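You operate a simulated robot arm through the tools that you are given. There is no shell and no other tool.

Carry out the task below with a simulated robot arm. There is one attempt and no reset: what you move stays moved.

JOB
Fill jar No. 57 to its 100 ml line with plain water and put its lid back on.
Fine: put the jar back where it stood; close the knob. Set down upright: what you pick out.

Only the result counts: the job must be done as asked and must still hold three seconds after the hand-in. Knocking over, shifting, dropping, spilling or breaking anything else fails it. A push-on lid holds only when it is set on centred and level and pressed home; a screw cap is set on level and turned clockwise until tight.

ROBOT AND FRAMES
A 6-joint arm with a two-finger parallel gripper, fixed in place. Base frame: the origin is at the foot of the arm, x ahead of it, y to its left, z up; the work surface is at about z = 0.9. Lengths are in m, angles in degrees, forces in N, time in s.
With the tool pointing down near the work surface it reaches from about 0.24 to 0.64 m from the base axis. Its first joint turns from -66.0 to 66.0 degrees. Payload 2.7 kg.
The tool frame sits at the grasp point between the pads (the TCP): z along the fingers, y along the line on which they close. The tips reach 0.023 m beyond it. The gripper opens to 0.094 m. The fingers are 0.038 m wide and 0.01 m thick; the gripper's body (0.054 by 0.096 m) begins 0.039 m behind the TCP.
Orientation is that of the tool frame in the base frame, as a unit quaternion [w, x, y, z]. With the fingers straight down and closing along the base's y, the tool's x points along the base's -x, its y along +y and its z along -z.

CONTROLS
- The arm moves only by the tool servo_tool. Its argument "plan" is a list of rows, each an object (a shift or turn left out is 0, a gripper value left out holds the last) with "grip": the opening, from 0 (shut) to 1 (fully open); "slide": the shift along the tool's x, y, z in m, a list of three; "delta_rot": the turn, a rotation vector about the tool's x, y, z in degrees, a list of three. In form: [{"grip": grip, "slide": [dx, dy, dz], "delta_rot": [wx, wy, wz]}, ...]. A call has 1 to 20 rows; each row shifts and turns the commanded pose from where the row before left it, along the tool's axes as they then stand. Rows are played at 5 a second. More than 0.05 m and 8.6 degrees between two rows, or a gripper value outside its range, and nothing of the call is played. A pose out of reach is approached as far as the arm can. The call stops where the force on the tool passes 40 N (or 10 N more than at its start, if that is more) or the arm is blocked; 0.2 s more then pass. The fingers move at their own pace (about 0.045 m/s each) and stop on an object; they squeeze with about 37 N. The grip force told is the motor's: it shows also when the fingers shut on nothing. Time passes only in rows, and 0.2 s behind the last, so rows that do not move let the fingers close. The reply holds the time, the measured pose of the TCP, the force on the tool along the base axes, the opening and the grip force, in the units named above and with some noise, with the torque about the TCP (base axes, N m) and any sound that the robot's microphone picked up.
- Cameras (640 x 400 px; columns grow to the right, rows downward): "scene" is fixed at [0.0945, -0.4519, 1.4065]; the picture's right is [0.57, -0.82, 0.00], its down [-0.46, -0.32, -0.83] and it looks along [0.68, 0.47, -0.56] (base axes); focal length 214 px, centre (320, 200). "wrist" rides on the gripper at [0.086, 0.016, -0.074] in the tool frame; the picture's right is [-0.18, 0.98, 0.00], its down [-0.58, -0.11, -0.81] and it looks along [-0.79, -0.15, 0.59] (tool axes); focal length 243 px, centre (320, 200). There is no depth. A picture from a camera that has moved, and an enlarged one, comes with that camera's place and axes in the base frame and with its lens.
- get_image(camera): a new picture of that camera. No time passes.
- inspect(camera, box): a new picture of the part [left, top, right, bottom] of that camera's present view, enlarged. No time passes.
- close_job(): hands the job in; it is judged then, once.

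Places have to be worked out from the pictures, the camera data and where the tool is seen. Open the gripper and draw the arm clear of the work before you hand the job in, unless the task says otherwise.

The tools are called after "Emit:" as a command line: name --argument value ..., lists and objects as JSON in quotes. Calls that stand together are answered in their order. servo_tool: Moves the arm, as the interface text tells. Its arguments: {"type":"object","properties":{"plan":{"type":"array","items":{"type":"object","properties":{"grip":{"type":"number"},"slide":{"type":"array","items":{"type":"number"}},"delta_rot":{"type":"array","items":{"type":"number"}}}}}},"required":["plan"]} The other tools are called the same way: get_image (camera) takes a picture; inspect (camera, box) takes an enlarged picture of a part of a camera's view; close_job () hands the job in.

At the start:

```text
time: 0.0
eef_pos: [0.2704, -0.111, 1.3248]
tcp_rot: [0.0, 0.0, 1.0, 0.0]
contact_force: [0.1, 0.5, -0.1]
moment: [0.02, 0.01, 0.04]
finger_gap: 0.0938
gripper_force: 0.1
```

scene: 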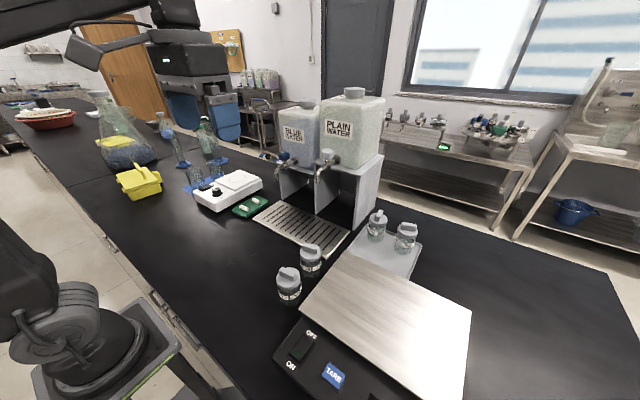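
wrist: 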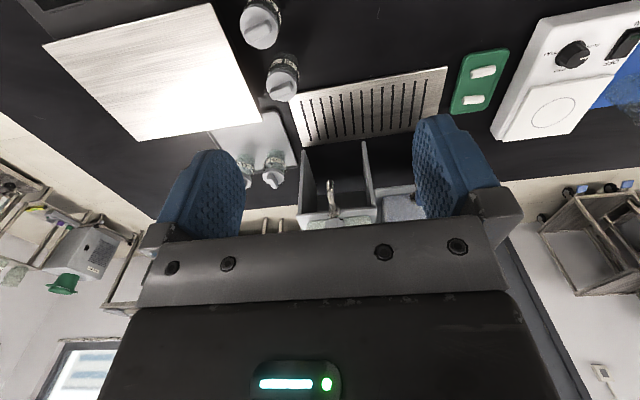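

The overview shows four jars, a balance, and two carboys on a stand with taps. I'll enlarge the views to find jar No. 57 and study the taps.

Emit:
inspect --camera "scene" --box '[260, 200, 430, 310]'

Emit:
inspect --camera "scene" --box '[250, 80, 400, 260]'

Emit:
inspect --camera "wrist" --box '[200, 0, 420, 220]'

```text
3.64 times, centred on (345, 255) of scene
camera zoom: at [0.0945, -0.4519, 1.4065], right [0.57, -0.82, 0.0], down [-0.46, -0.32, -0.83], along [0.68, 0.47, -0.56], focal length 780 px, centre (229, 0)
```

zoom: 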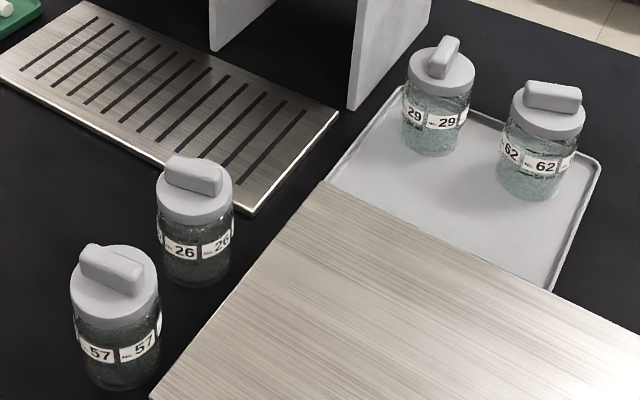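

```text
2.22 times, centred on (325, 170) of scene
camera zoom: at [0.0945, -0.4519, 1.4065], right [0.57, -0.82, 0.0], down [-0.46, -0.32, -0.83], along [0.68, 0.47, -0.56], focal length 477 px, centre (309, 267)
```

zoom: 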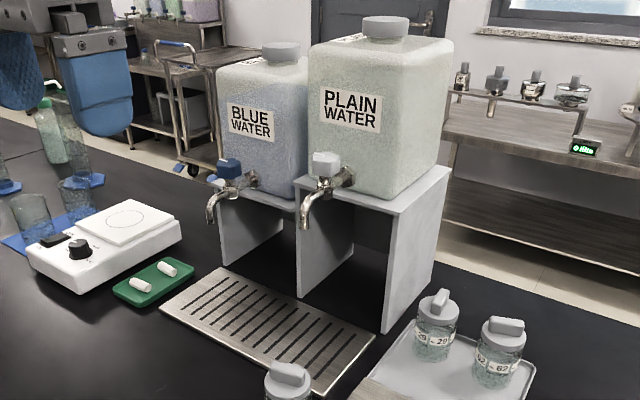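

```text
1.82 times, centred on (310, 110) of wrist
camera zoom: at [0.1851, -0.0957, 1.4004], right [0.18, 0.98, 0.0], down [0.58, -0.11, 0.81], along [0.79, -0.15, -0.59], focal length 441 px, centre (338, 364)
```

zoom: 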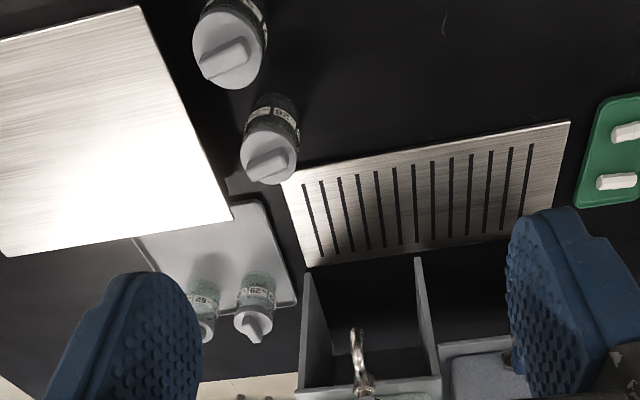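

Jar 57 is the nearest one on the bench (around x≈0.31, y≈-0.21). I'll look closer at its level, at the tap knobs, and at the balance.

Emit:
inspect --camera "scene" --box '[265, 235, 335, 310]'

Emit:
inspect --camera "scene" --box '[265, 135, 355, 195]'

Emit:
inspect --camera "scene" --box '[260, 260, 480, 400]'

Emit:
inspect --camera "wrist" --box '[230, 0, 320, 110]'

Emit:
inspect --camera "wrist" --box '[280, 130, 420, 240]'

```text
5.33 times, centred on (300, 272) of scene
camera zoom: at [0.0945, -0.4519, 1.4065], right [0.57, -0.82, 0.0], down [-0.46, -0.32, -0.83], along [0.68, 0.47, -0.56], focal length 1144 px, centre (427, -187)
```

zoom: 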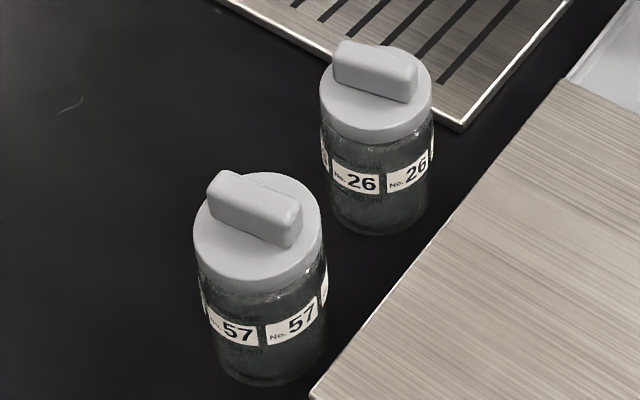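

```text
6.67 times, centred on (310, 165) of scene
camera zoom: at [0.0945, -0.4519, 1.4065], right [0.57, -0.82, 0.0], down [-0.46, -0.32, -0.83], along [0.68, 0.47, -0.56], focal length 1430 px, centre (387, 433)
```

zoom: 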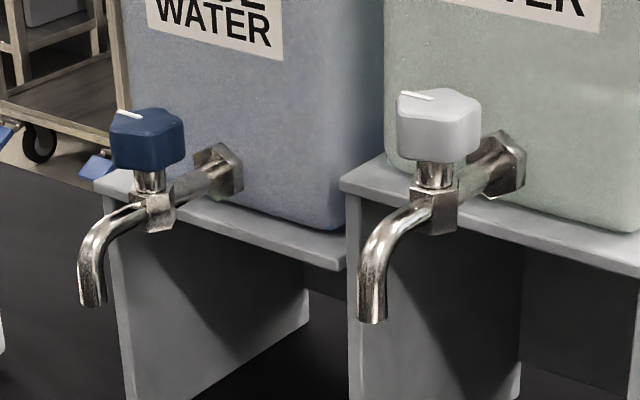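

```text
2.86 times, centred on (370, 330) of scene
camera zoom: at [0.0945, -0.4519, 1.4065], right [0.57, -0.82, 0.0], down [-0.46, -0.32, -0.83], along [0.68, 0.47, -0.56], focal length 613 px, centre (177, -171)
```

zoom: 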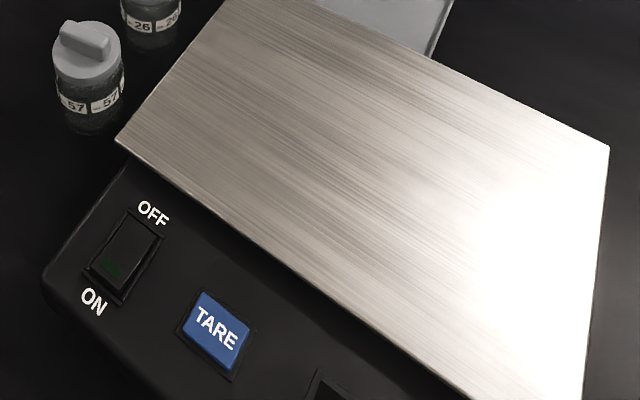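

```text
3.64 times, centred on (275, 55) of wrist
camera zoom: at [0.1851, -0.0957, 1.4004], right [0.18, 0.98, 0.0], down [0.58, -0.11, 0.81], along [0.79, -0.15, -0.59], focal length 882 px, centre (484, 727)
```

zoom: 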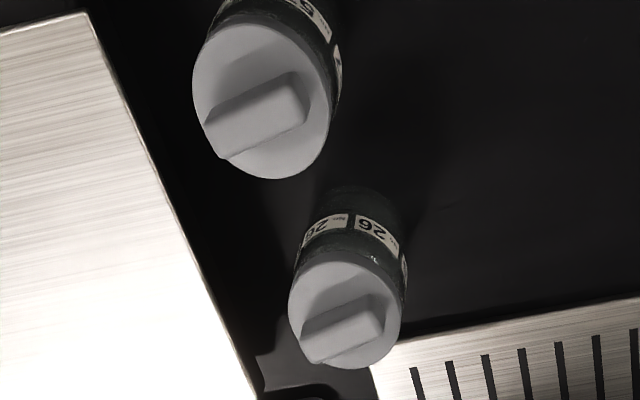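

```text
3.64 times, centred on (350, 185) of wrist
camera zoom: at [0.1851, -0.0957, 1.4004], right [0.18, 0.98, 0.0], down [0.58, -0.11, 0.81], along [0.79, -0.15, -0.59], focal length 882 px, centre (211, 254)
```

zoom: 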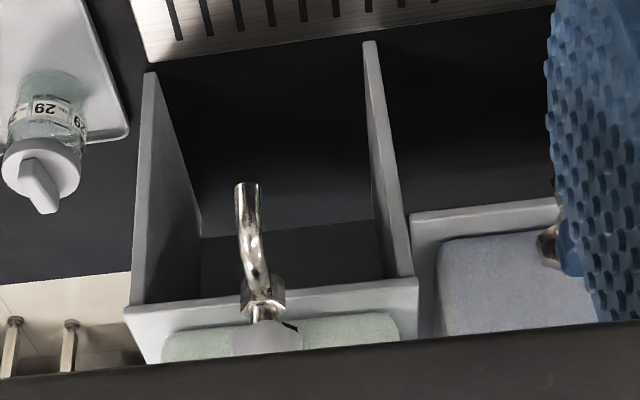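

The pictures give a lid top near (0.31, -0.21, 0.97) for jar 57 and a plain-water spout tip near (0.53, -0.14, 1.10). I'll first move above jar 57 at a safe height to get a closer look.

Emit:
servo_tool --plan '[{"grip": 1, "slide": [-0.007, -0.02, 0.03]}, {"slide": [-0.007, -0.02, 0.03]}, {"slide": [-0.007, -0.02, 0.03]}, {"slide": [-0.007, -0.02, 0.03]}, {"slide": [-0.007, -0.02, 0.03]}, {"slide": [0, 0, 0.03]}, {"slide": [0, 0, 0.03]}, {"slide": [0, 0, 0]}]'

```text
time: 1.8
eef_pos: [0.308, -0.2107, 1.1158]
tcp_rot: [0.001, 0.0, 1.0, 0.0]
contact_force: [0.1, 0.1, -0.4]
moment: [-0.05, -0.03, 0.0]
finger_gap: 0.0941
gripper_force: 0.0
```

Now above jar 57; I'll take pictures from both cameras to refine its place.

Emit:
get_image --camera "wrist"

Emit:
get_image --camera "scene"

Emit:
inspect --camera "wrist" --box '[240, 0, 400, 110]'

```text
taken
camera wrist: at [0.2204, -0.1951, 1.1902], right [0.18, 0.98, 0.0], down [0.58, -0.11, 0.81], along [0.79, -0.15, -0.59], focal length 243 px, centre (320, 200)
```

wrist: 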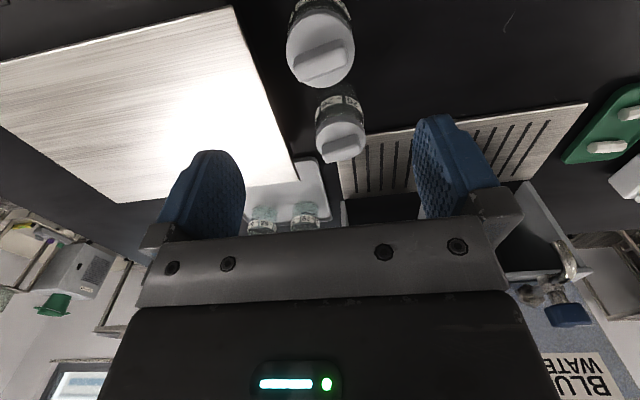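

```text
taken
```

scene: 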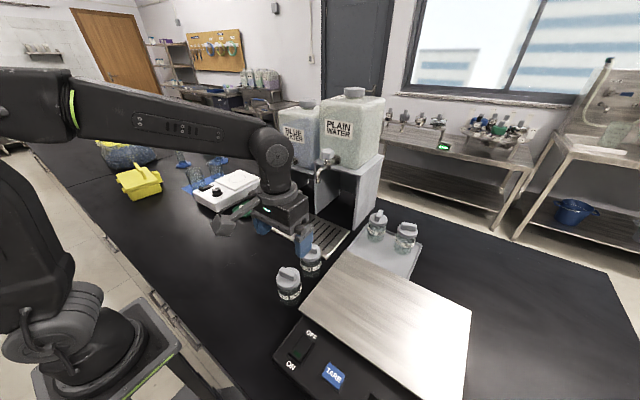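

```text
3.64 times, centred on (320, 55) of wrist
camera zoom: at [0.2204, -0.1951, 1.1902], right [0.18, 0.98, 0.0], down [0.58, -0.11, 0.81], along [0.79, -0.15, -0.59], focal length 882 px, centre (320, 727)
```

zoom: 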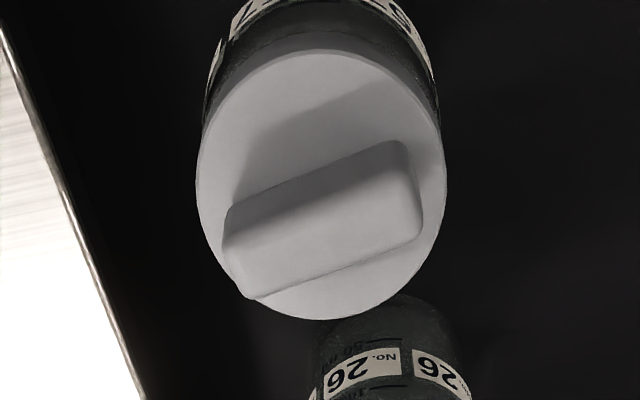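

The lid top centre comes out near (0.309, -0.211, 0.972) with a bar handle lying nearly along y. I'll zoom hard on the jar and on neighbours to judge lid type, line marks and contents.

Emit:
inspect --camera "scene" --box '[272, 262, 308, 308]'

Emit:
inspect --camera "scene" --box '[360, 200, 425, 260]'

Emit:
inspect --camera "wrist" --box '[280, 0, 360, 60]'

Emit:
inspect --camera "wrist" --box '[500, 240, 600, 340]'

```text
8.70 times, centred on (290, 285) of scene
camera zoom: at [0.0945, -0.4519, 1.4065], right [0.57, -0.82, 0.0], down [-0.46, -0.32, -0.83], along [0.68, 0.47, -0.56], focal length 1865 px, centre (581, -539)
```

zoom: 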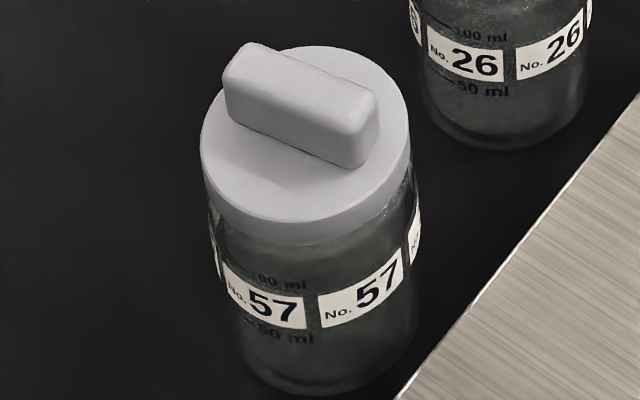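

```text
6.67 times, centred on (392, 230) of scene
camera zoom: at [0.0945, -0.4519, 1.4065], right [0.57, -0.82, 0.0], down [-0.46, -0.32, -0.83], along [0.68, 0.47, -0.56], focal length 1430 px, centre (-163, 0)
```

zoom: 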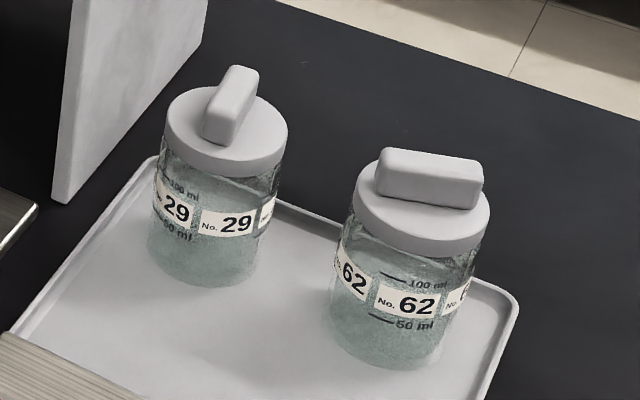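

```text
6.67 times, centred on (320, 30) of wrist
camera zoom: at [0.2204, -0.1951, 1.1902], right [0.18, 0.98, 0.0], down [0.58, -0.11, 0.81], along [0.79, -0.15, -0.59], focal length 1618 px, centre (320, 1333)
```

zoom: 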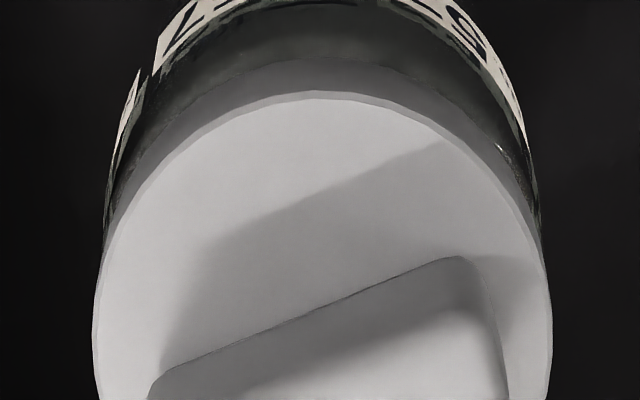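

```text
4.00 times, centred on (550, 290) of wrist
camera zoom: at [0.2204, -0.1951, 1.1902], right [0.18, 0.98, 0.0], down [0.58, -0.11, 0.81], along [0.79, -0.15, -0.59], focal length 970 px, centre (-600, -160)
```

zoom: 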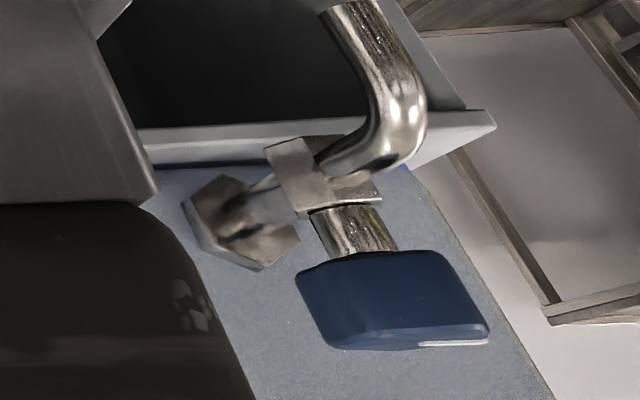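

Marks at 50 ml and 100 ml are printed on each jar, and the smooth lid with its bar looks like a push-on type. The bar's long axis lies about 10° off y, so I'll turn the tool about 80° clockwise to close across it, and narrow the opening.

Emit:
servo_tool --plan '[{"grip": 0.5, "delta_rot": [0, 0, 8]}, {"delta_rot": [0, 0, 8]}, {"delta_rot": [0, 0, 8]}, {"delta_rot": [0, 0, 8]}, {"delta_rot": [0, 0, 8]}, {"delta_rot": [0, 0, 8]}, {"delta_rot": [0, 0, 8]}, {"delta_rot": [0, 0, 8]}, {"delta_rot": [0, 0, 8]}, {"delta_rot": [0, 0, 8]}, {"slide": [0, 0, 0.03]}, {"slide": [0, 0, 0.03]}, {"slide": [0, 0, 0]}]'

```text
time: 4.6
eef_pos: [0.3067, -0.2106, 1.0554]
tcp_rot: [0.0, 0.643, 0.766, 0.0]
contact_force: [-0.2, -0.4, 0.6]
moment: [-0.02, 0.02, -0.03]
finger_gap: 0.0468
gripper_force: 0.1
```

The tool is turned and at z≈1.055, tips at about 1.032. Checking alignment with the bar from both cameras.

Emit:
get_image --camera "wrist"

Emit:
inspect --camera "scene" --box '[255, 210, 345, 310]'

```text
taken
camera wrist: at [0.3078, -0.1228, 1.1308], right [1.0, -0.01, 0.0], down [-0.01, -0.59, 0.81], along [-0.01, -0.81, -0.59], focal length 243 px, centre (320, 200)
```

wrist: 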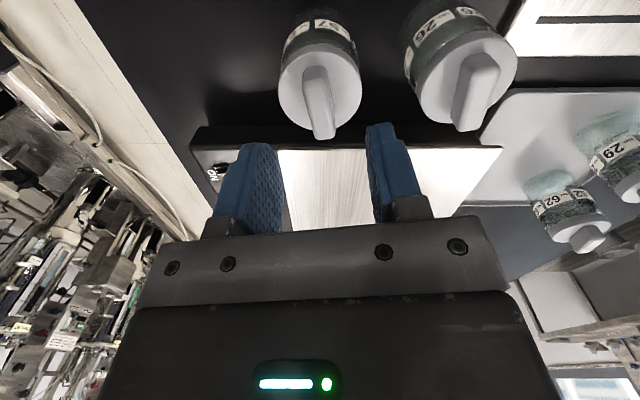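

```text
4.00 times, centred on (300, 260) of scene
camera zoom: at [0.0945, -0.4519, 1.4065], right [0.57, -0.82, 0.0], down [-0.46, -0.32, -0.83], along [0.68, 0.47, -0.56], focal length 858 px, centre (400, -40)
```

zoom: 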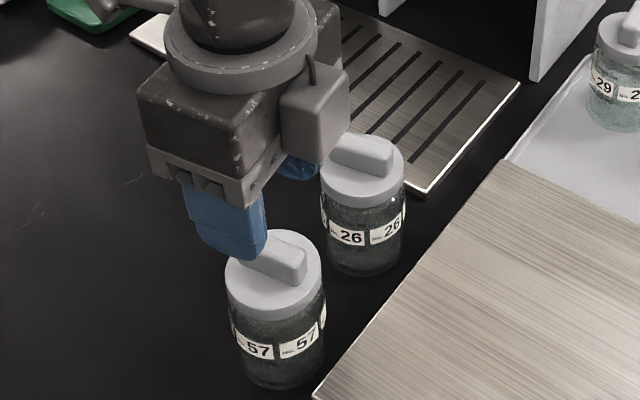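

The wrist view puts the lid centre at about (0.307, -0.2115), right under the TCP, and the bar runs along the tool's x. I'll descend to about z=1.002 and check.

Emit:
servo_tool --plan '[{"grip": 0.5, "slide": [0, 0, 0.02]}, {"slide": [0, 0, 0.02]}, {"slide": [0, 0, 0.012]}, {"slide": [0, 0, 0]}]'

Emit:
inspect --camera "wrist" --box '[220, 60, 420, 230]'

Emit:
inspect --camera "scene" --box '[265, 235, 335, 305]'

```text
time: 5.6
eef_pos: [0.3068, -0.211, 1.0044]
tcp_rot: [0.001, 0.643, 0.766, 0.0]
contact_force: [-1.1, 2.1, 11.0]
moment: [0.07, 0.06, 0.01]
finger_gap: 0.0472
gripper_force: 0.0
```

```text
2.35 times, centred on (320, 145) of wrist
camera zoom: at [0.3071, -0.1245, 1.0799], right [1.0, -0.01, 0.0], down [-0.01, -0.59, 0.81], along [-0.01, -0.81, -0.59], focal length 571 px, centre (320, 329)
```

zoom: 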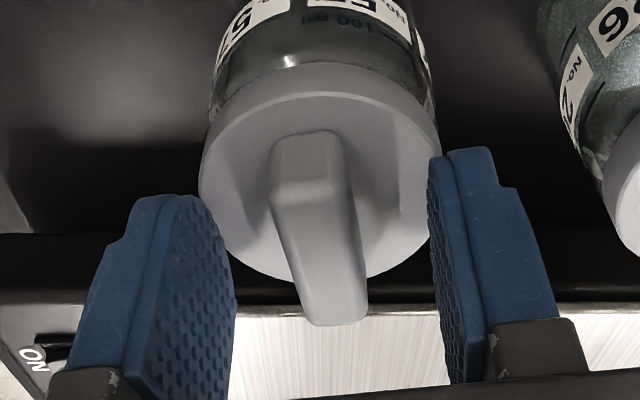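

```text
5.71 times, centred on (300, 270) of scene
camera zoom: at [0.0944, -0.4518, 1.4065], right [0.57, -0.82, 0.0], down [-0.46, -0.32, -0.83], along [0.68, 0.47, -0.56], focal length 1226 px, centre (434, -200)
```

zoom: 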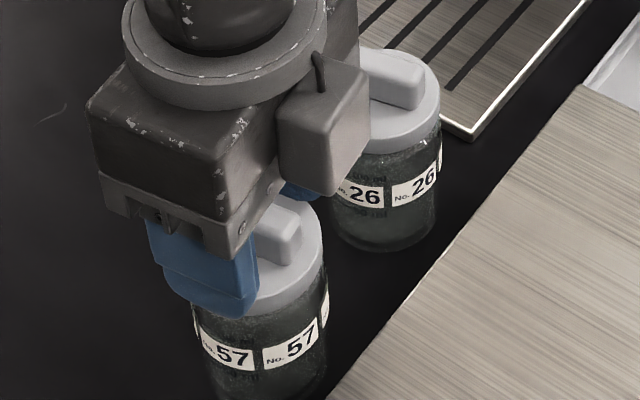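

Force reads 11 N upward, so the tips already rest on the lid disc (disc top near 0.981). I'll rise 2 mm to relieve that and close on the bar.

Emit:
servo_tool --plan '[{"grip": 0.5, "slide": [0, 0, -0.003]}, {"grip": 0.0}, {"grip": 0.0}, {"grip": 0.0}, {"grip": 0.0}, {"grip": 0.0}]'

Emit:
inspect --camera "wrist" --box '[220, 60, 420, 230]'

```text
time: 7.0
eef_pos: [0.3054, -0.212, 1.0078]
tcp_rot: [0.0, 0.643, 0.766, 0.001]
contact_force: [0.2, -0.2, 0.1]
moment: [-0.04, -0.03, -0.02]
finger_gap: 0.0135
gripper_force: 37.0
heard: snap
```

```text
2.35 times, centred on (320, 145) of wrist
camera zoom: at [0.3067, -0.1243, 1.0819], right [1.0, -0.01, 0.0], down [-0.01, -0.59, 0.81], along [-0.01, -0.81, -0.59], focal length 571 px, centre (320, 329)
```

zoom: 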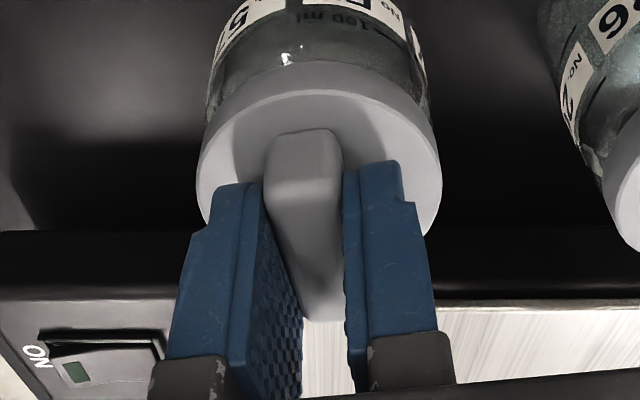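

The fingers hold the bar (13.5 mm wide); a "snap" was heard. I'll lift a few millimetres gently and see whether the lid comes off or the jar follows.

Emit:
servo_tool --plan '[{"grip": 0.0, "slide": [0, 0, -0.003]}, {"slide": [0, 0, -0.003]}, {"slide": [0, 0, -0.004]}, {"slide": [0, 0, 0]}]'

Emit:
inspect --camera "scene" --box '[265, 235, 335, 305]'

Emit:
inspect --camera "wrist" --box '[220, 40, 420, 210]'

```text
time: 8.0
eef_pos: [0.3058, -0.2116, 1.0169]
tcp_rot: [0.001, 0.643, 0.766, 0.0]
contact_force: [-0.4, 0.4, 0.0]
moment: [0.0, 0.01, 0.01]
finger_gap: 0.0139
gripper_force: 36.7
```

```text
5.71 times, centred on (300, 270) of scene
camera zoom: at [0.0945, -0.4519, 1.4065], right [0.57, -0.82, 0.0], down [-0.46, -0.32, -0.83], along [0.68, 0.47, -0.56], focal length 1226 px, centre (434, -200)
```

zoom: 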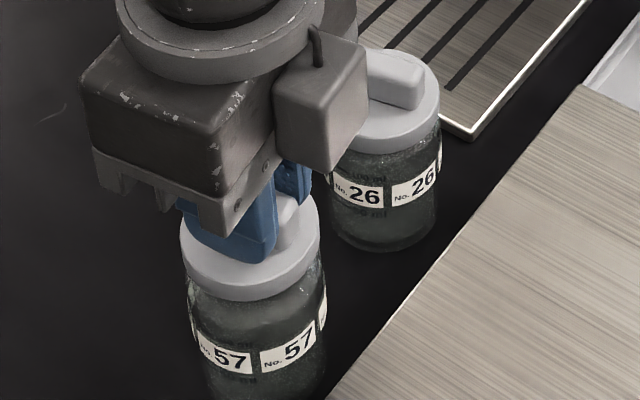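

```text
2.35 times, centred on (320, 125) of wrist
camera zoom: at [0.3071, -0.1243, 1.0921], right [1.0, -0.01, 0.0], down [-0.01, -0.59, 0.81], along [-0.01, -0.81, -0.59], focal length 571 px, centre (320, 376)
```

zoom: 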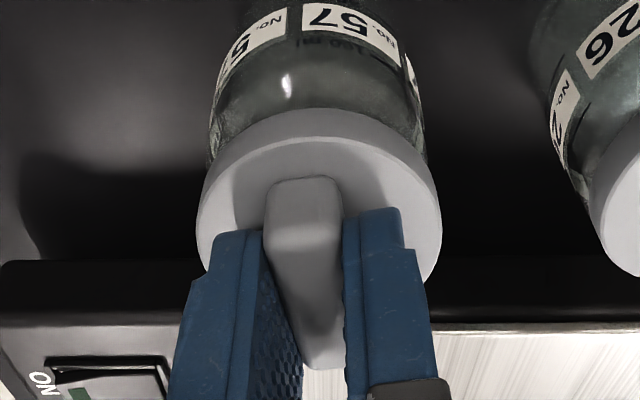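

Force on the tool stays near zero, suggesting only the lid is lifting. I'll lift another 2 cm and look again.

Emit:
servo_tool --plan '[{"grip": 0.0, "slide": [0, 0, -0.01]}, {"slide": [0, 0, -0.01]}, {"slide": [0, 0, 0]}]'

Emit:
inspect --camera "scene" --box '[255, 225, 345, 315]'

Emit:
inspect --camera "wrist" --box '[220, 0, 420, 170]'

```text
time: 8.8
eef_pos: [0.3064, -0.2116, 1.0372]
tcp_rot: [0.001, 0.643, 0.766, 0.001]
contact_force: [0.6, -0.5, -0.1]
moment: [0.04, -0.01, 0.0]
finger_gap: 0.0134
gripper_force: 37.2
```

```text
4.44 times, centred on (300, 270) of scene
camera zoom: at [0.0945, -0.4519, 1.4065], right [0.57, -0.82, 0.0], down [-0.46, -0.32, -0.83], along [0.68, 0.47, -0.56], focal length 953 px, centre (409, -111)
```

zoom: 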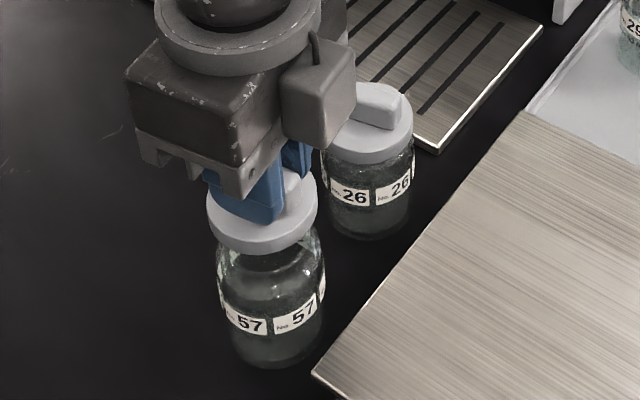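

```text
2.35 times, centred on (320, 85) of wrist
camera zoom: at [0.3068, -0.1246, 1.1119], right [1.0, -0.01, 0.0], down [-0.01, -0.59, 0.81], along [-0.01, -0.81, -0.59], focal length 571 px, centre (320, 471)
```

zoom: 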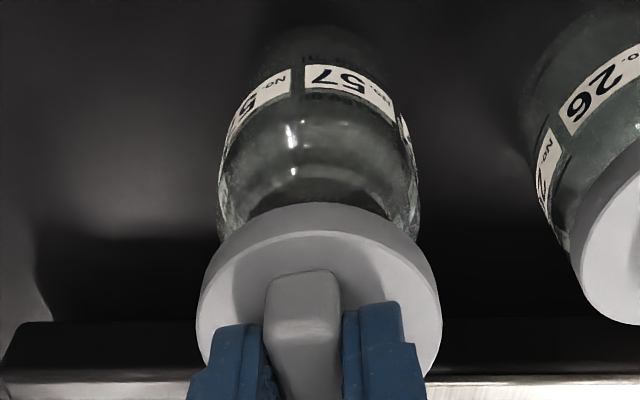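

The lid is off and the jar stands open and apparently empty. I'll raise the lid clear, carry it to a free bench spot at about (0.30, -0.06), and lower towards the bench.

Emit:
servo_tool --plan '[{"grip": 0.0, "slide": [0, 0, -0.03]}, {"slide": [0.03, 0.0042, -0.01]}, {"slide": [0.03, 0.0042, 0]}, {"slide": [0.03, 0.0042, 0]}, {"slide": [0.03, 0.0042, 0]}, {"slide": [0.0286, 0.0042, 0]}, {"slide": [0, 0, 0.03]}, {"slide": [0, 0, 0.03]}, {"slide": [0, 0, 0.03]}, {"slide": [0, 0, 0.02]}, {"slide": [0, 0, 0.01]}, {"slide": [0, 0, 0]}]'

Emit:
inspect --camera "scene" --box '[200, 190, 340, 310]'

```text
time: 11.4
eef_pos: [0.3012, -0.0606, 0.9566]
tcp_rot: [0.0, 0.643, 0.766, 0.001]
contact_force: [-0.6, 0.9, -1.1]
moment: [0.0, 0.02, 0.0]
finger_gap: 0.0138
gripper_force: 37.3
```

```text
3.33 times, centred on (270, 250) of scene
camera zoom: at [0.0945, -0.4519, 1.4065], right [0.57, -0.82, 0.0], down [-0.46, -0.32, -0.83], along [0.68, 0.47, -0.56], focal length 715 px, centre (487, 33)
```

zoom: 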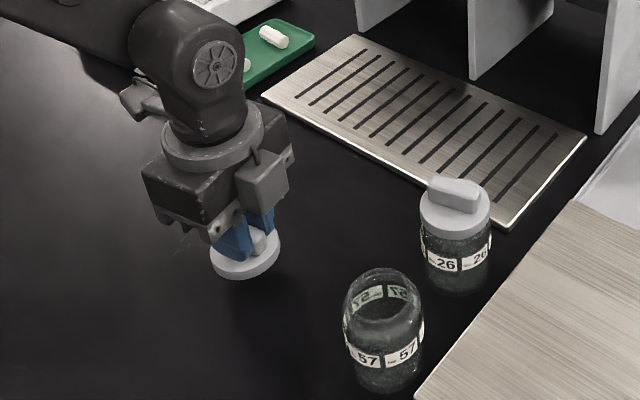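

The lid hangs a little above the bench. I'll lower in 3 mm steps watching the vertical force.

Emit:
servo_tool --plan '[{"grip": 0.0, "slide": [0, 0, 0.004]}, {"slide": [0, 0, 0.003]}, {"slide": [0, 0, 0.003]}, {"slide": [0, 0, 0]}]'

```text
time: 12.4
eef_pos: [0.3008, -0.0612, 0.9465]
tcp_rot: [0.0, 0.643, 0.766, -0.001]
contact_force: [-0.6, -0.3, 0.3]
moment: [0.0, 0.0, 0.03]
finger_gap: 0.0138
gripper_force: 36.8
```

No contact yet at 0.9465. Continuing in 2 mm steps.

Emit:
servo_tool --plan '[{"grip": 0.0, "slide": [0, 0, 0.002]}, {"slide": [0, 0, 0.002]}, {"slide": [0, 0, 0]}]'

```text
time: 13.2
eef_pos: [0.3015, -0.0624, 0.942]
tcp_rot: [0.001, 0.643, 0.766, 0.0]
contact_force: [0.7, 0.6, -0.3]
moment: [0.0, 0.03, -0.03]
finger_gap: 0.0137
gripper_force: 37.6
```

Emit:
servo_tool --plan '[{"grip": 0.0, "slide": [0, 0, 0.0015]}, {"slide": [0, 0, 0.0015]}, {"slide": [0, 0, 0]}]'

Emit:
inspect --camera "wrist" --box '[220, 40, 420, 200]'

Emit:
inspect --camera "scene" --box '[225, 220, 285, 280]'

```text
time: 14.0
eef_pos: [0.3007, -0.0621, 0.939]
tcp_rot: [0.0, 0.643, 0.766, 0.0]
contact_force: [-0.1, 0.5, 0.0]
moment: [0.03, 0.02, -0.01]
finger_gap: 0.0137
gripper_force: 37.2
```

```text
2.50 times, centred on (320, 120) of wrist
camera zoom: at [0.3017, 0.0262, 1.0142], right [1.0, -0.01, 0.0], down [-0.01, -0.59, 0.81], along [-0.01, -0.81, -0.59], focal length 606 px, centre (320, 400)
```

zoom: 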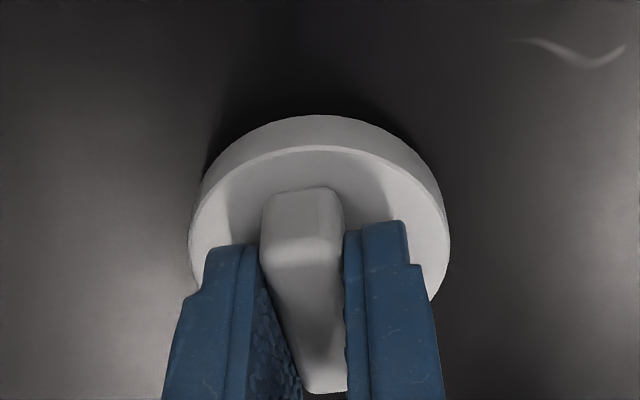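

```text
6.67 times, centred on (255, 250) of scene
camera zoom: at [0.0945, -0.4519, 1.4065], right [0.57, -0.82, 0.0], down [-0.46, -0.32, -0.83], along [0.68, 0.47, -0.56], focal length 1430 px, centre (753, -133)
```

zoom: 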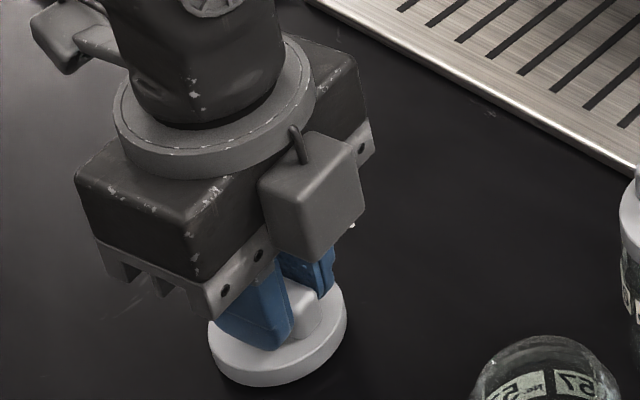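

Visually the lid is nearly on the bench. Stepping 1 mm at a time until contact shows.

Emit:
servo_tool --plan '[{"grip": 0.0, "slide": [0, 0, 0.001]}, {"slide": [0, 0, 0.001]}, {"slide": [0, 0, 0]}]'

```text
time: 14.8
eef_pos: [0.3006, -0.0611, 0.9378]
tcp_rot: [0.0, 0.643, 0.766, -0.001]
contact_force: [0.3, -0.5, -0.4]
moment: [-0.01, -0.03, -0.02]
finger_gap: 0.0138
gripper_force: 36.5
```

Emit:
servo_tool --plan '[{"grip": 0.0, "slide": [0, 0, 0.001]}, {"slide": [0, 0, 0.001]}, {"slide": [0, 0, 0]}]'

```text
time: 15.6
eef_pos: [0.3019, -0.0614, 0.9354]
tcp_rot: [0.001, 0.643, 0.766, 0.0]
contact_force: [0.2, -0.1, -0.2]
moment: [0.01, 0.01, 0.0]
finger_gap: 0.0135
gripper_force: 36.9
```

Emit:
servo_tool --plan '[{"grip": 0.0, "slide": [0, 0, 0.001]}, {"slide": [0, 0, 0.001]}, {"slide": [0, 0, 0]}]'

Emit:
inspect --camera "scene" --box '[225, 220, 285, 280]'

```text
time: 16.4
eef_pos: [0.3012, -0.0601, 0.936]
tcp_rot: [0.0, 0.643, 0.766, 0.001]
contact_force: [-9.9, 4.5, 32.4]
moment: [0.14, 0.2, -0.03]
finger_gap: 0.0137
gripper_force: 36.7
```

```text
6.67 times, centred on (255, 250) of scene
camera zoom: at [0.0939, -0.4517, 1.4066], right [0.57, -0.82, 0.0], down [-0.46, -0.32, -0.83], along [0.68, 0.47, -0.56], focal length 1430 px, centre (753, -133)
```

zoom: 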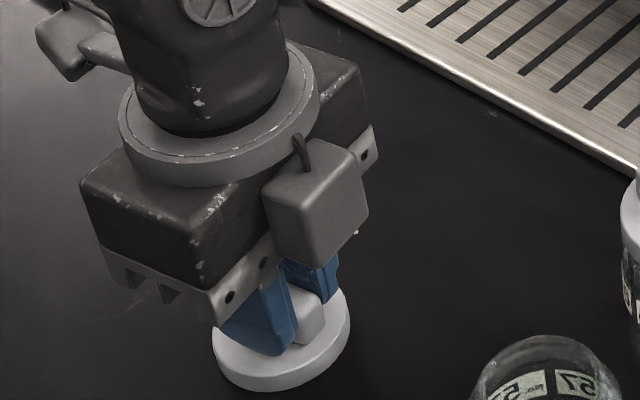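

Firm contact now (32 N), so the lid sits on the bench with the TCP near 0.9355. I'll ease back 1 mm, open, and rise straight up.

Emit:
servo_tool --plan '[{"grip": 0.0, "slide": [0, 0, -0.001]}, {"slide": [0, 0, 0]}, {"grip": 0.45}, {"grip": 0.45}, {"grip": 0.45}, {"slide": [0, 0, -0.01]}, {"slide": [0, 0, -0.02]}, {"slide": [0, 0, -0.04]}, {"slide": [0, 0, -0.04]}, {"slide": [0, 0, 0]}]'

Emit:
get_image --camera "wrist"

Emit:
inspect --camera "scene" --box '[225, 220, 325, 310]'

```text
time: 18.6
eef_pos: [0.3045, -0.0602, 1.045]
tcp_rot: [0.0, 0.643, 0.766, 0.001]
contact_force: [0.4, -0.1, -0.7]
moment: [0.0, -0.04, -0.02]
finger_gap: 0.0423
gripper_force: 0.1
```

```text
taken
camera wrist: at [0.3053, 0.0274, 1.1198], right [1.0, -0.01, 0.0], down [-0.01, -0.59, 0.81], along [-0.01, -0.81, -0.59], focal length 243 px, centre (320, 200)
```

wrist: 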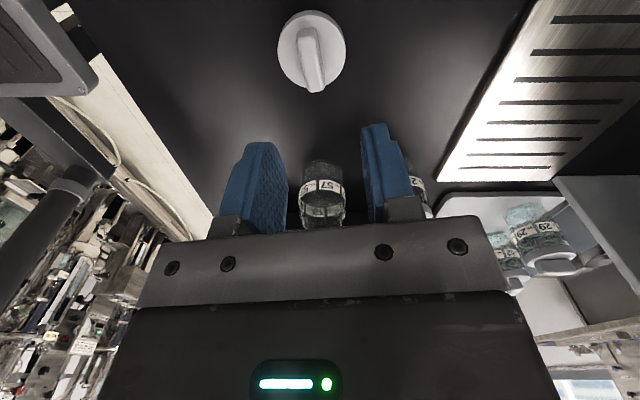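

```text
4.44 times, centred on (275, 265) of scene
camera zoom: at [0.0945, -0.4519, 1.4065], right [0.57, -0.82, 0.0], down [-0.46, -0.32, -0.83], along [0.68, 0.47, -0.56], focal length 953 px, centre (520, -89)
```

zoom: 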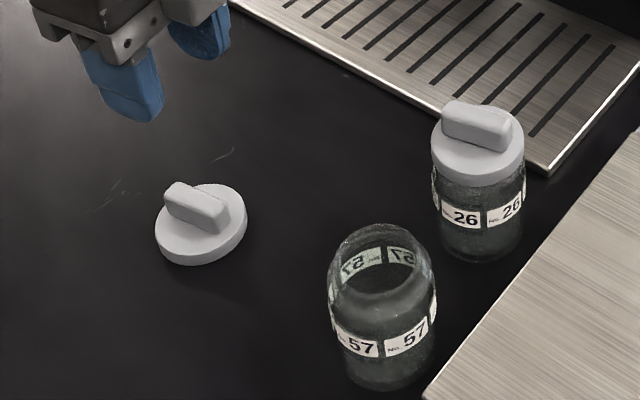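

The lid stands upright on the bench near (0.30, -0.06). To put the jar under the spout I need a tilted approach, so the gripper body stays clear of the tap: I'll turn the yaw back and tilt the tool 40° forward, in free space.

Emit:
servo_tool --plan '[{"grip": 0.8, "slide": [0, 0, -0.03]}, {"delta_rot": [0, 0, -8]}, {"delta_rot": [0, 0, -8]}, {"delta_rot": [0, 0, -8]}, {"delta_rot": [0, 0, -8]}, {"delta_rot": [0, 0, -8]}, {"delta_rot": [0, 0, -8]}, {"delta_rot": [0, 0, -8]}, {"delta_rot": [0, 0, -8]}, {"delta_rot": [0, 0, -8]}, {"delta_rot": [0, 0, -8]}, {"delta_rot": [0, -8, 0]}, {"delta_rot": [0, -8, 0]}, {"delta_rot": [0, -8, 0]}, {"delta_rot": [0, -8, 0]}, {"delta_rot": [0, -8, 0]}, {"slide": [0, 0, 0]}]'

Emit:
get_image --camera "wrist"

Emit:
get_image --camera "scene"

```text
time: 22.2
eef_pos: [0.3018, -0.061, 1.0742]
tcp_rot: [0.343, 0.001, 0.939, 0.0]
contact_force: [0.3, 0.8, 0.5]
moment: [-0.02, -0.01, -0.01]
finger_gap: 0.0753
gripper_force: 0.0
```

```text
taken
camera wrist: at [0.1873, -0.045, 1.0763], right [0.14, 0.98, 0.12], down [-0.08, -0.11, 0.99], along [0.99, -0.15, 0.06], focal length 243 px, centre (320, 200)
```

wrist: 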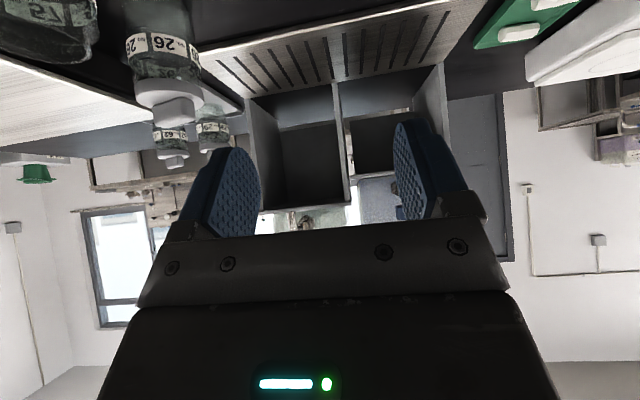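

```text
taken
```

scene: 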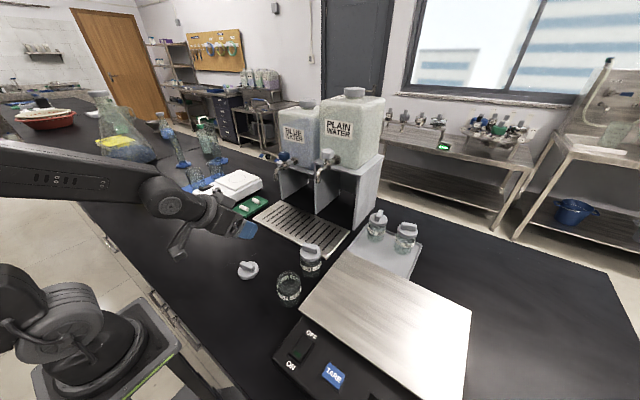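

The 40° tilt is reached. Let me zoom on the gripper to see how low the camera box hangs.

Emit:
inspect --camera "scene" --box '[130, 160, 330, 310]'

Emit:
inspect --camera "wrist" --box '[240, 0, 500, 240]'

```text
2.67 times, centred on (230, 235) of scene
camera zoom: at [0.0945, -0.4519, 1.4065], right [0.57, -0.82, 0.0], down [-0.46, -0.32, -0.83], along [0.68, 0.47, -0.56], focal length 572 px, centre (560, 107)
```

zoom: 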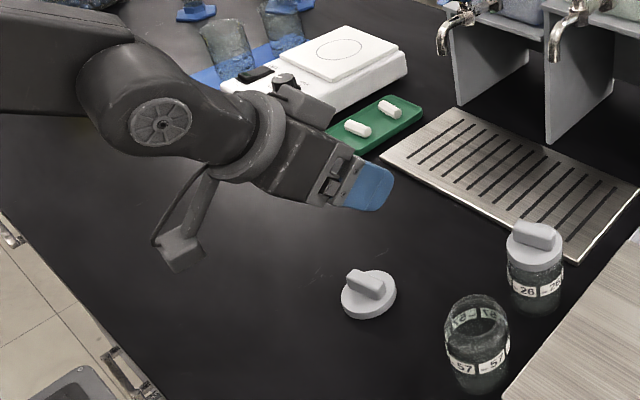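

```text
1.67 times, centred on (370, 120) of wrist
camera zoom: at [0.1873, -0.045, 1.0763], right [0.14, 0.98, 0.12], down [-0.08, -0.11, 0.99], along [0.99, -0.15, 0.06], focal length 404 px, centre (237, 333)
```

zoom: 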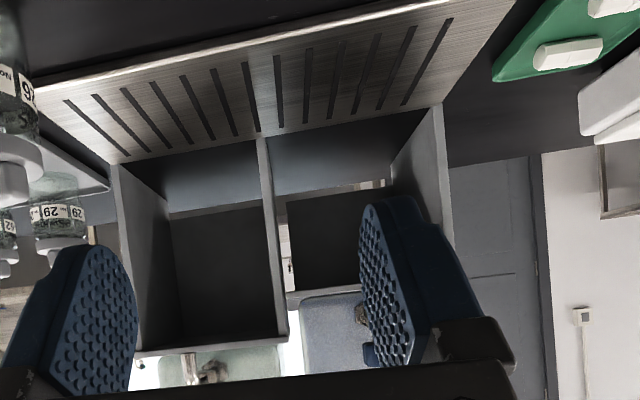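

The camera arm hangs about level with the TCP, which leaves room above the bench. Moving to the tilted approach point behind jar 57.

Emit:
servo_tool --plan '[{"grip": 0.8, "slide": [0.0198, -0.0376, 0.003]}, {"slide": [0.0198, -0.0376, 0.003]}, {"slide": [0.0198, -0.0376, 0.003]}, {"slide": [0.0198, -0.0376, 0.003]}, {"slide": [0, 0, 0]}]'

Emit:
get_image --camera "wrist"

Emit:
inspect --camera "scene" --box '[200, 190, 360, 320]'

```text
time: 23.4
eef_pos: [0.2479, -0.2111, 1.0151]
tcp_rot: [0.342, 0.001, 0.94, 0.0]
contact_force: [-0.9, 0.3, 0.4]
moment: [0.02, -0.02, 0.02]
finger_gap: 0.0753
gripper_force: 0.0
```

```text
taken
camera wrist: at [0.1347, -0.1958, 1.0168], right [0.14, 0.98, 0.12], down [-0.07, -0.11, 0.99], along [0.99, -0.15, 0.06], focal length 243 px, centre (320, 200)
```

wrist: 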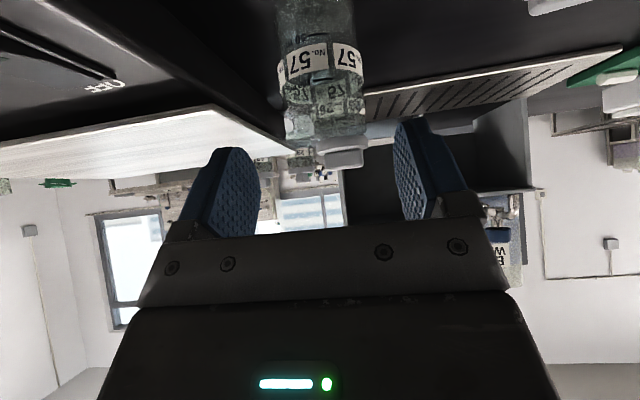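

```text
3.08 times, centred on (280, 255) of scene
camera zoom: at [0.0945, -0.4519, 1.4065], right [0.57, -0.82, 0.0], down [-0.46, -0.32, -0.83], along [0.68, 0.47, -0.56], focal length 660 px, centre (443, 31)
```

zoom: 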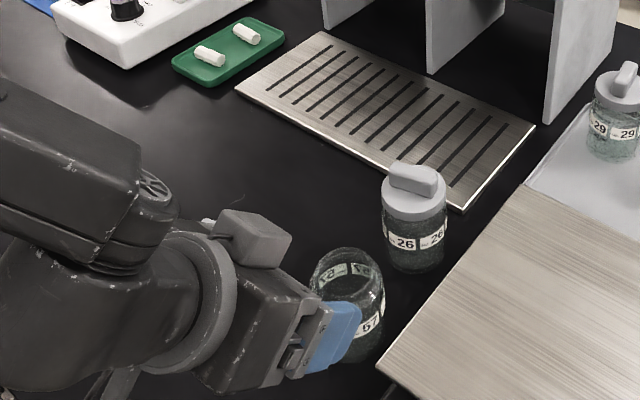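

A grey box sits on the upper side of the gripper and could come near the spout later. Zooming to measure it before I go on.

Emit:
inspect --camera "scene" --box '[230, 230, 320, 320]'

Emit:
inspect --camera "wrist" --box '[260, 0, 420, 170]'

```text
4.44 times, centred on (275, 275) of scene
camera zoom: at [0.0945, -0.4519, 1.4065], right [0.57, -0.82, 0.0], down [-0.46, -0.32, -0.83], along [0.68, 0.47, -0.56], focal length 953 px, centre (520, -133)
```

zoom: 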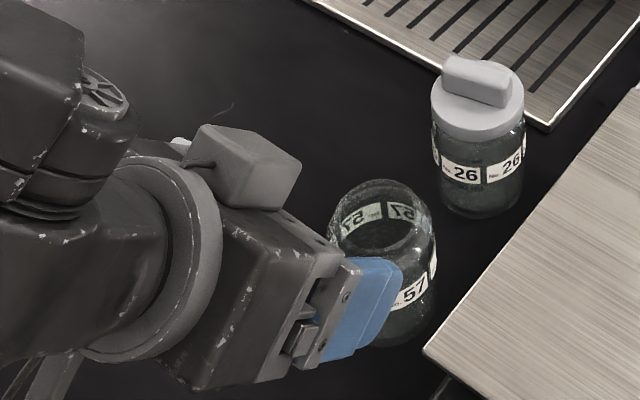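

```text
2.35 times, centred on (340, 85) of wrist
camera zoom: at [0.1347, -0.1958, 1.0168], right [0.14, 0.98, 0.12], down [-0.07, -0.11, 0.99], along [0.99, -0.15, 0.06], focal length 571 px, centre (273, 471)
```

zoom: 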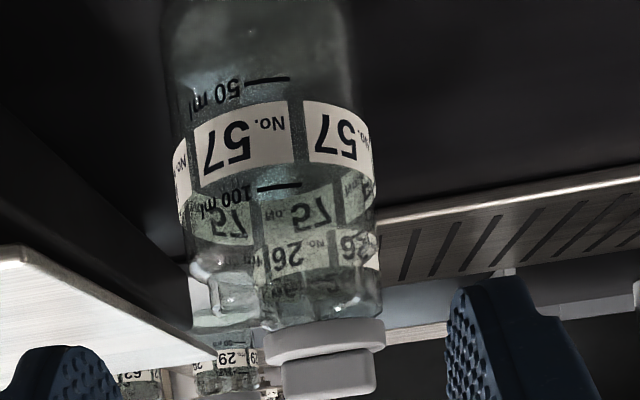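

The box stands only about 2 cm proud, so 40° leaves roughly 5 cm to the spout. The close view shows jar 57 empty with the 100 ml line at the label's edge; now I advance along the tool axis so the fingers straddle the jar.

Emit:
servo_tool --plan '[{"grip": 0.8, "slide": [0, 0, 0.025]}, {"slide": [0, 0, 0.025]}, {"slide": [0, 0, 0.02]}, {"slide": [0, 0, 0.02]}, {"slide": [0, 0, 0]}]'

Emit:
get_image --camera "wrist"

Emit:
inspect --camera "scene" --box '[230, 230, 340, 320]'

```text
time: 24.6
eef_pos: [0.3058, -0.2122, 0.9459]
tcp_rot: [0.343, 0.0, 0.939, -0.001]
contact_force: [-3.4, 0.4, 9.1]
moment: [0.02, 0.06, 0.0]
finger_gap: 0.0753
gripper_force: 0.1
```

```text
taken
camera wrist: at [0.1928, -0.1958, 0.9477], right [0.14, 0.98, 0.12], down [-0.08, -0.11, 0.99], along [0.99, -0.15, 0.06], focal length 243 px, centre (320, 200)
```

wrist: 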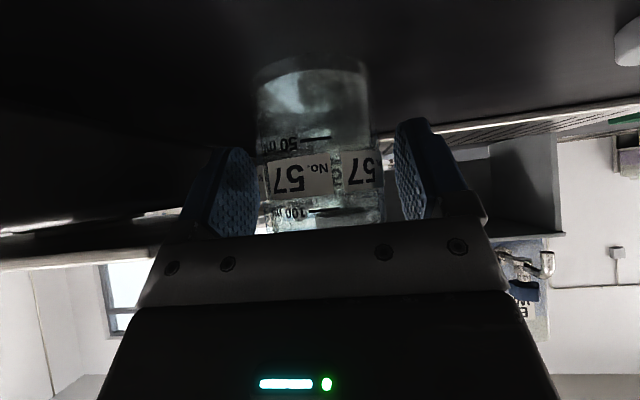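

```text
4.44 times, centred on (285, 275) of scene
camera zoom: at [0.0943, -0.4518, 1.4065], right [0.57, -0.82, 0.0], down [-0.46, -0.32, -0.83], along [0.68, 0.47, -0.56], focal length 953 px, centre (476, -133)
```

zoom: 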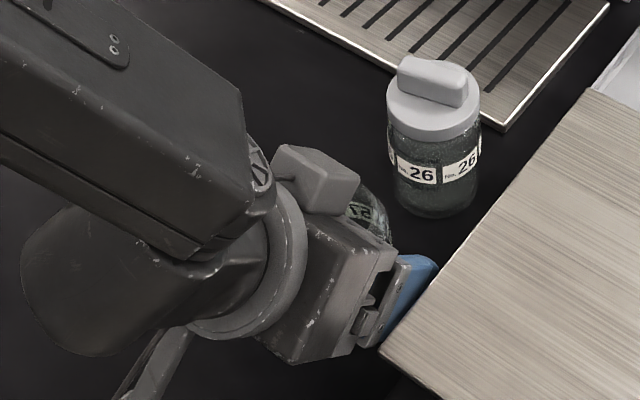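

A 9 N reading along the tool axis means the palm just touches the jar's rim (rim near z≈0.977). I'll back off 5 mm and then close on the jar body.

Emit:
servo_tool --plan '[{"grip": 0.8, "slide": [0, 0, -0.005]}, {"slide": [0, 0, 0]}]'

Emit:
inspect --camera "wrist" --box '[180, 20, 460, 240]'

```text
time: 25.2
eef_pos: [0.3021, -0.2105, 0.9489]
tcp_rot: [0.343, -0.001, 0.939, 0.0]
contact_force: [-0.1, -0.6, 0.0]
moment: [-0.01, -0.01, 0.0]
finger_gap: 0.0753
gripper_force: 0.0
```

```text
1.82 times, centred on (320, 130) of wrist
camera zoom: at [0.1889, -0.1959, 0.9507], right [0.14, 0.98, 0.12], down [-0.07, -0.11, 0.99], along [0.99, -0.15, 0.06], focal length 441 px, centre (320, 327)
```

zoom: 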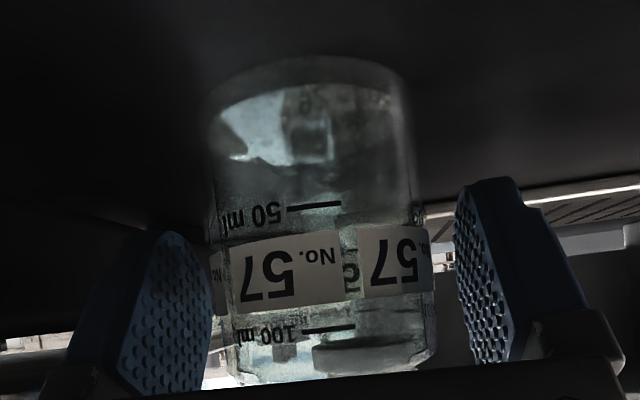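

Clear again and the jar stands between the pads. Closing the gripper on the jar body.

Emit:
servo_tool --plan '[{"grip": 0.65}, {"grip": 0.58}, {"grip": 0.5}, {"grip": 0.3}, {"grip": 0.2}, {"grip": 0.2}]'

Emit:
inspect --camera "wrist" --box '[180, 20, 460, 240]'

```text
time: 26.6
eef_pos: [0.3028, -0.2126, 0.9482]
tcp_rot: [0.342, 0.0, 0.94, 0.0]
contact_force: [0.3, 0.3, 0.3]
moment: [0.03, -0.02, -0.01]
finger_gap: 0.0552
gripper_force: 37.4
```

```text
1.82 times, centred on (320, 130) of wrist
camera zoom: at [0.1891, -0.196, 0.9508], right [0.14, 0.98, 0.12], down [-0.07, -0.11, 0.99], along [0.99, -0.15, 0.06], focal length 441 px, centre (320, 327)
```

zoom: 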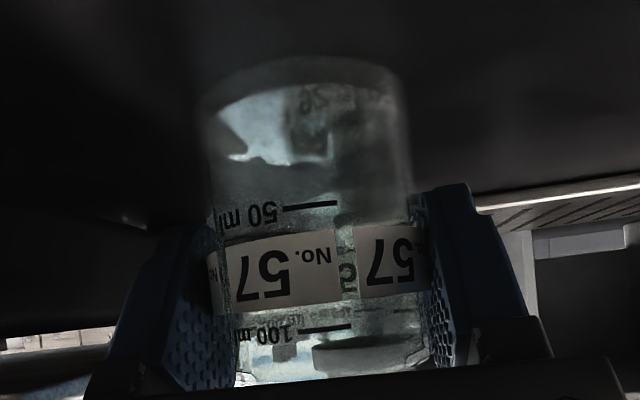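

Jar 57 is held (55 mm). Lifting straight up in base z, first a little to check, then to carrying height.

Emit:
servo_tool --plan '[{"grip": 0.2, "slide": [-0.0064, 0, -0.0077]}, {"slide": [-0.0129, 0, -0.0153]}, {"slide": [-0.0193, 0, -0.023]}, {"slide": [-0.0193, 0, -0.023]}, {"slide": [-0.0129, 0, -0.0153]}, {"slide": [0, 0, 0]}]'

Emit:
get_image --camera "scene"

Emit:
get_image --camera "wrist"

```text
time: 28.0
eef_pos: [0.3044, -0.2113, 1.0601]
tcp_rot: [0.342, 0.0, 0.94, 0.0]
contact_force: [-0.1, 0.1, -2.3]
moment: [-0.01, 0.03, 0.03]
finger_gap: 0.0549
gripper_force: 37.7
```

```text
taken
```

scene: 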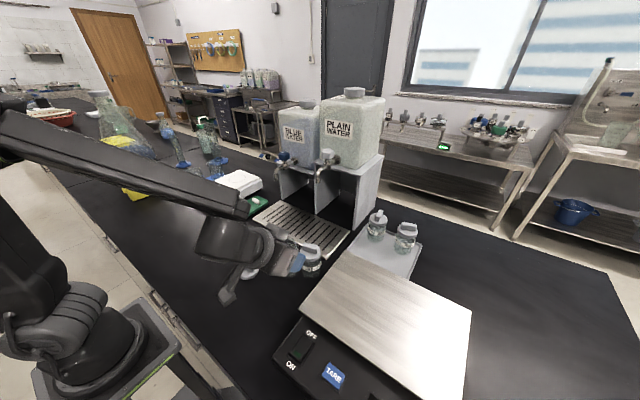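

```text
taken
camera wrist: at [0.1896, -0.1964, 1.0623], right [0.14, 0.98, 0.12], down [-0.07, -0.11, 0.99], along [0.99, -0.15, 0.06], focal length 243 px, centre (320, 200)
```

wrist: 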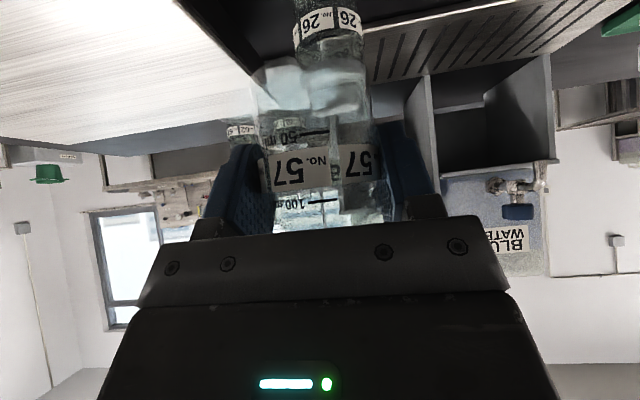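

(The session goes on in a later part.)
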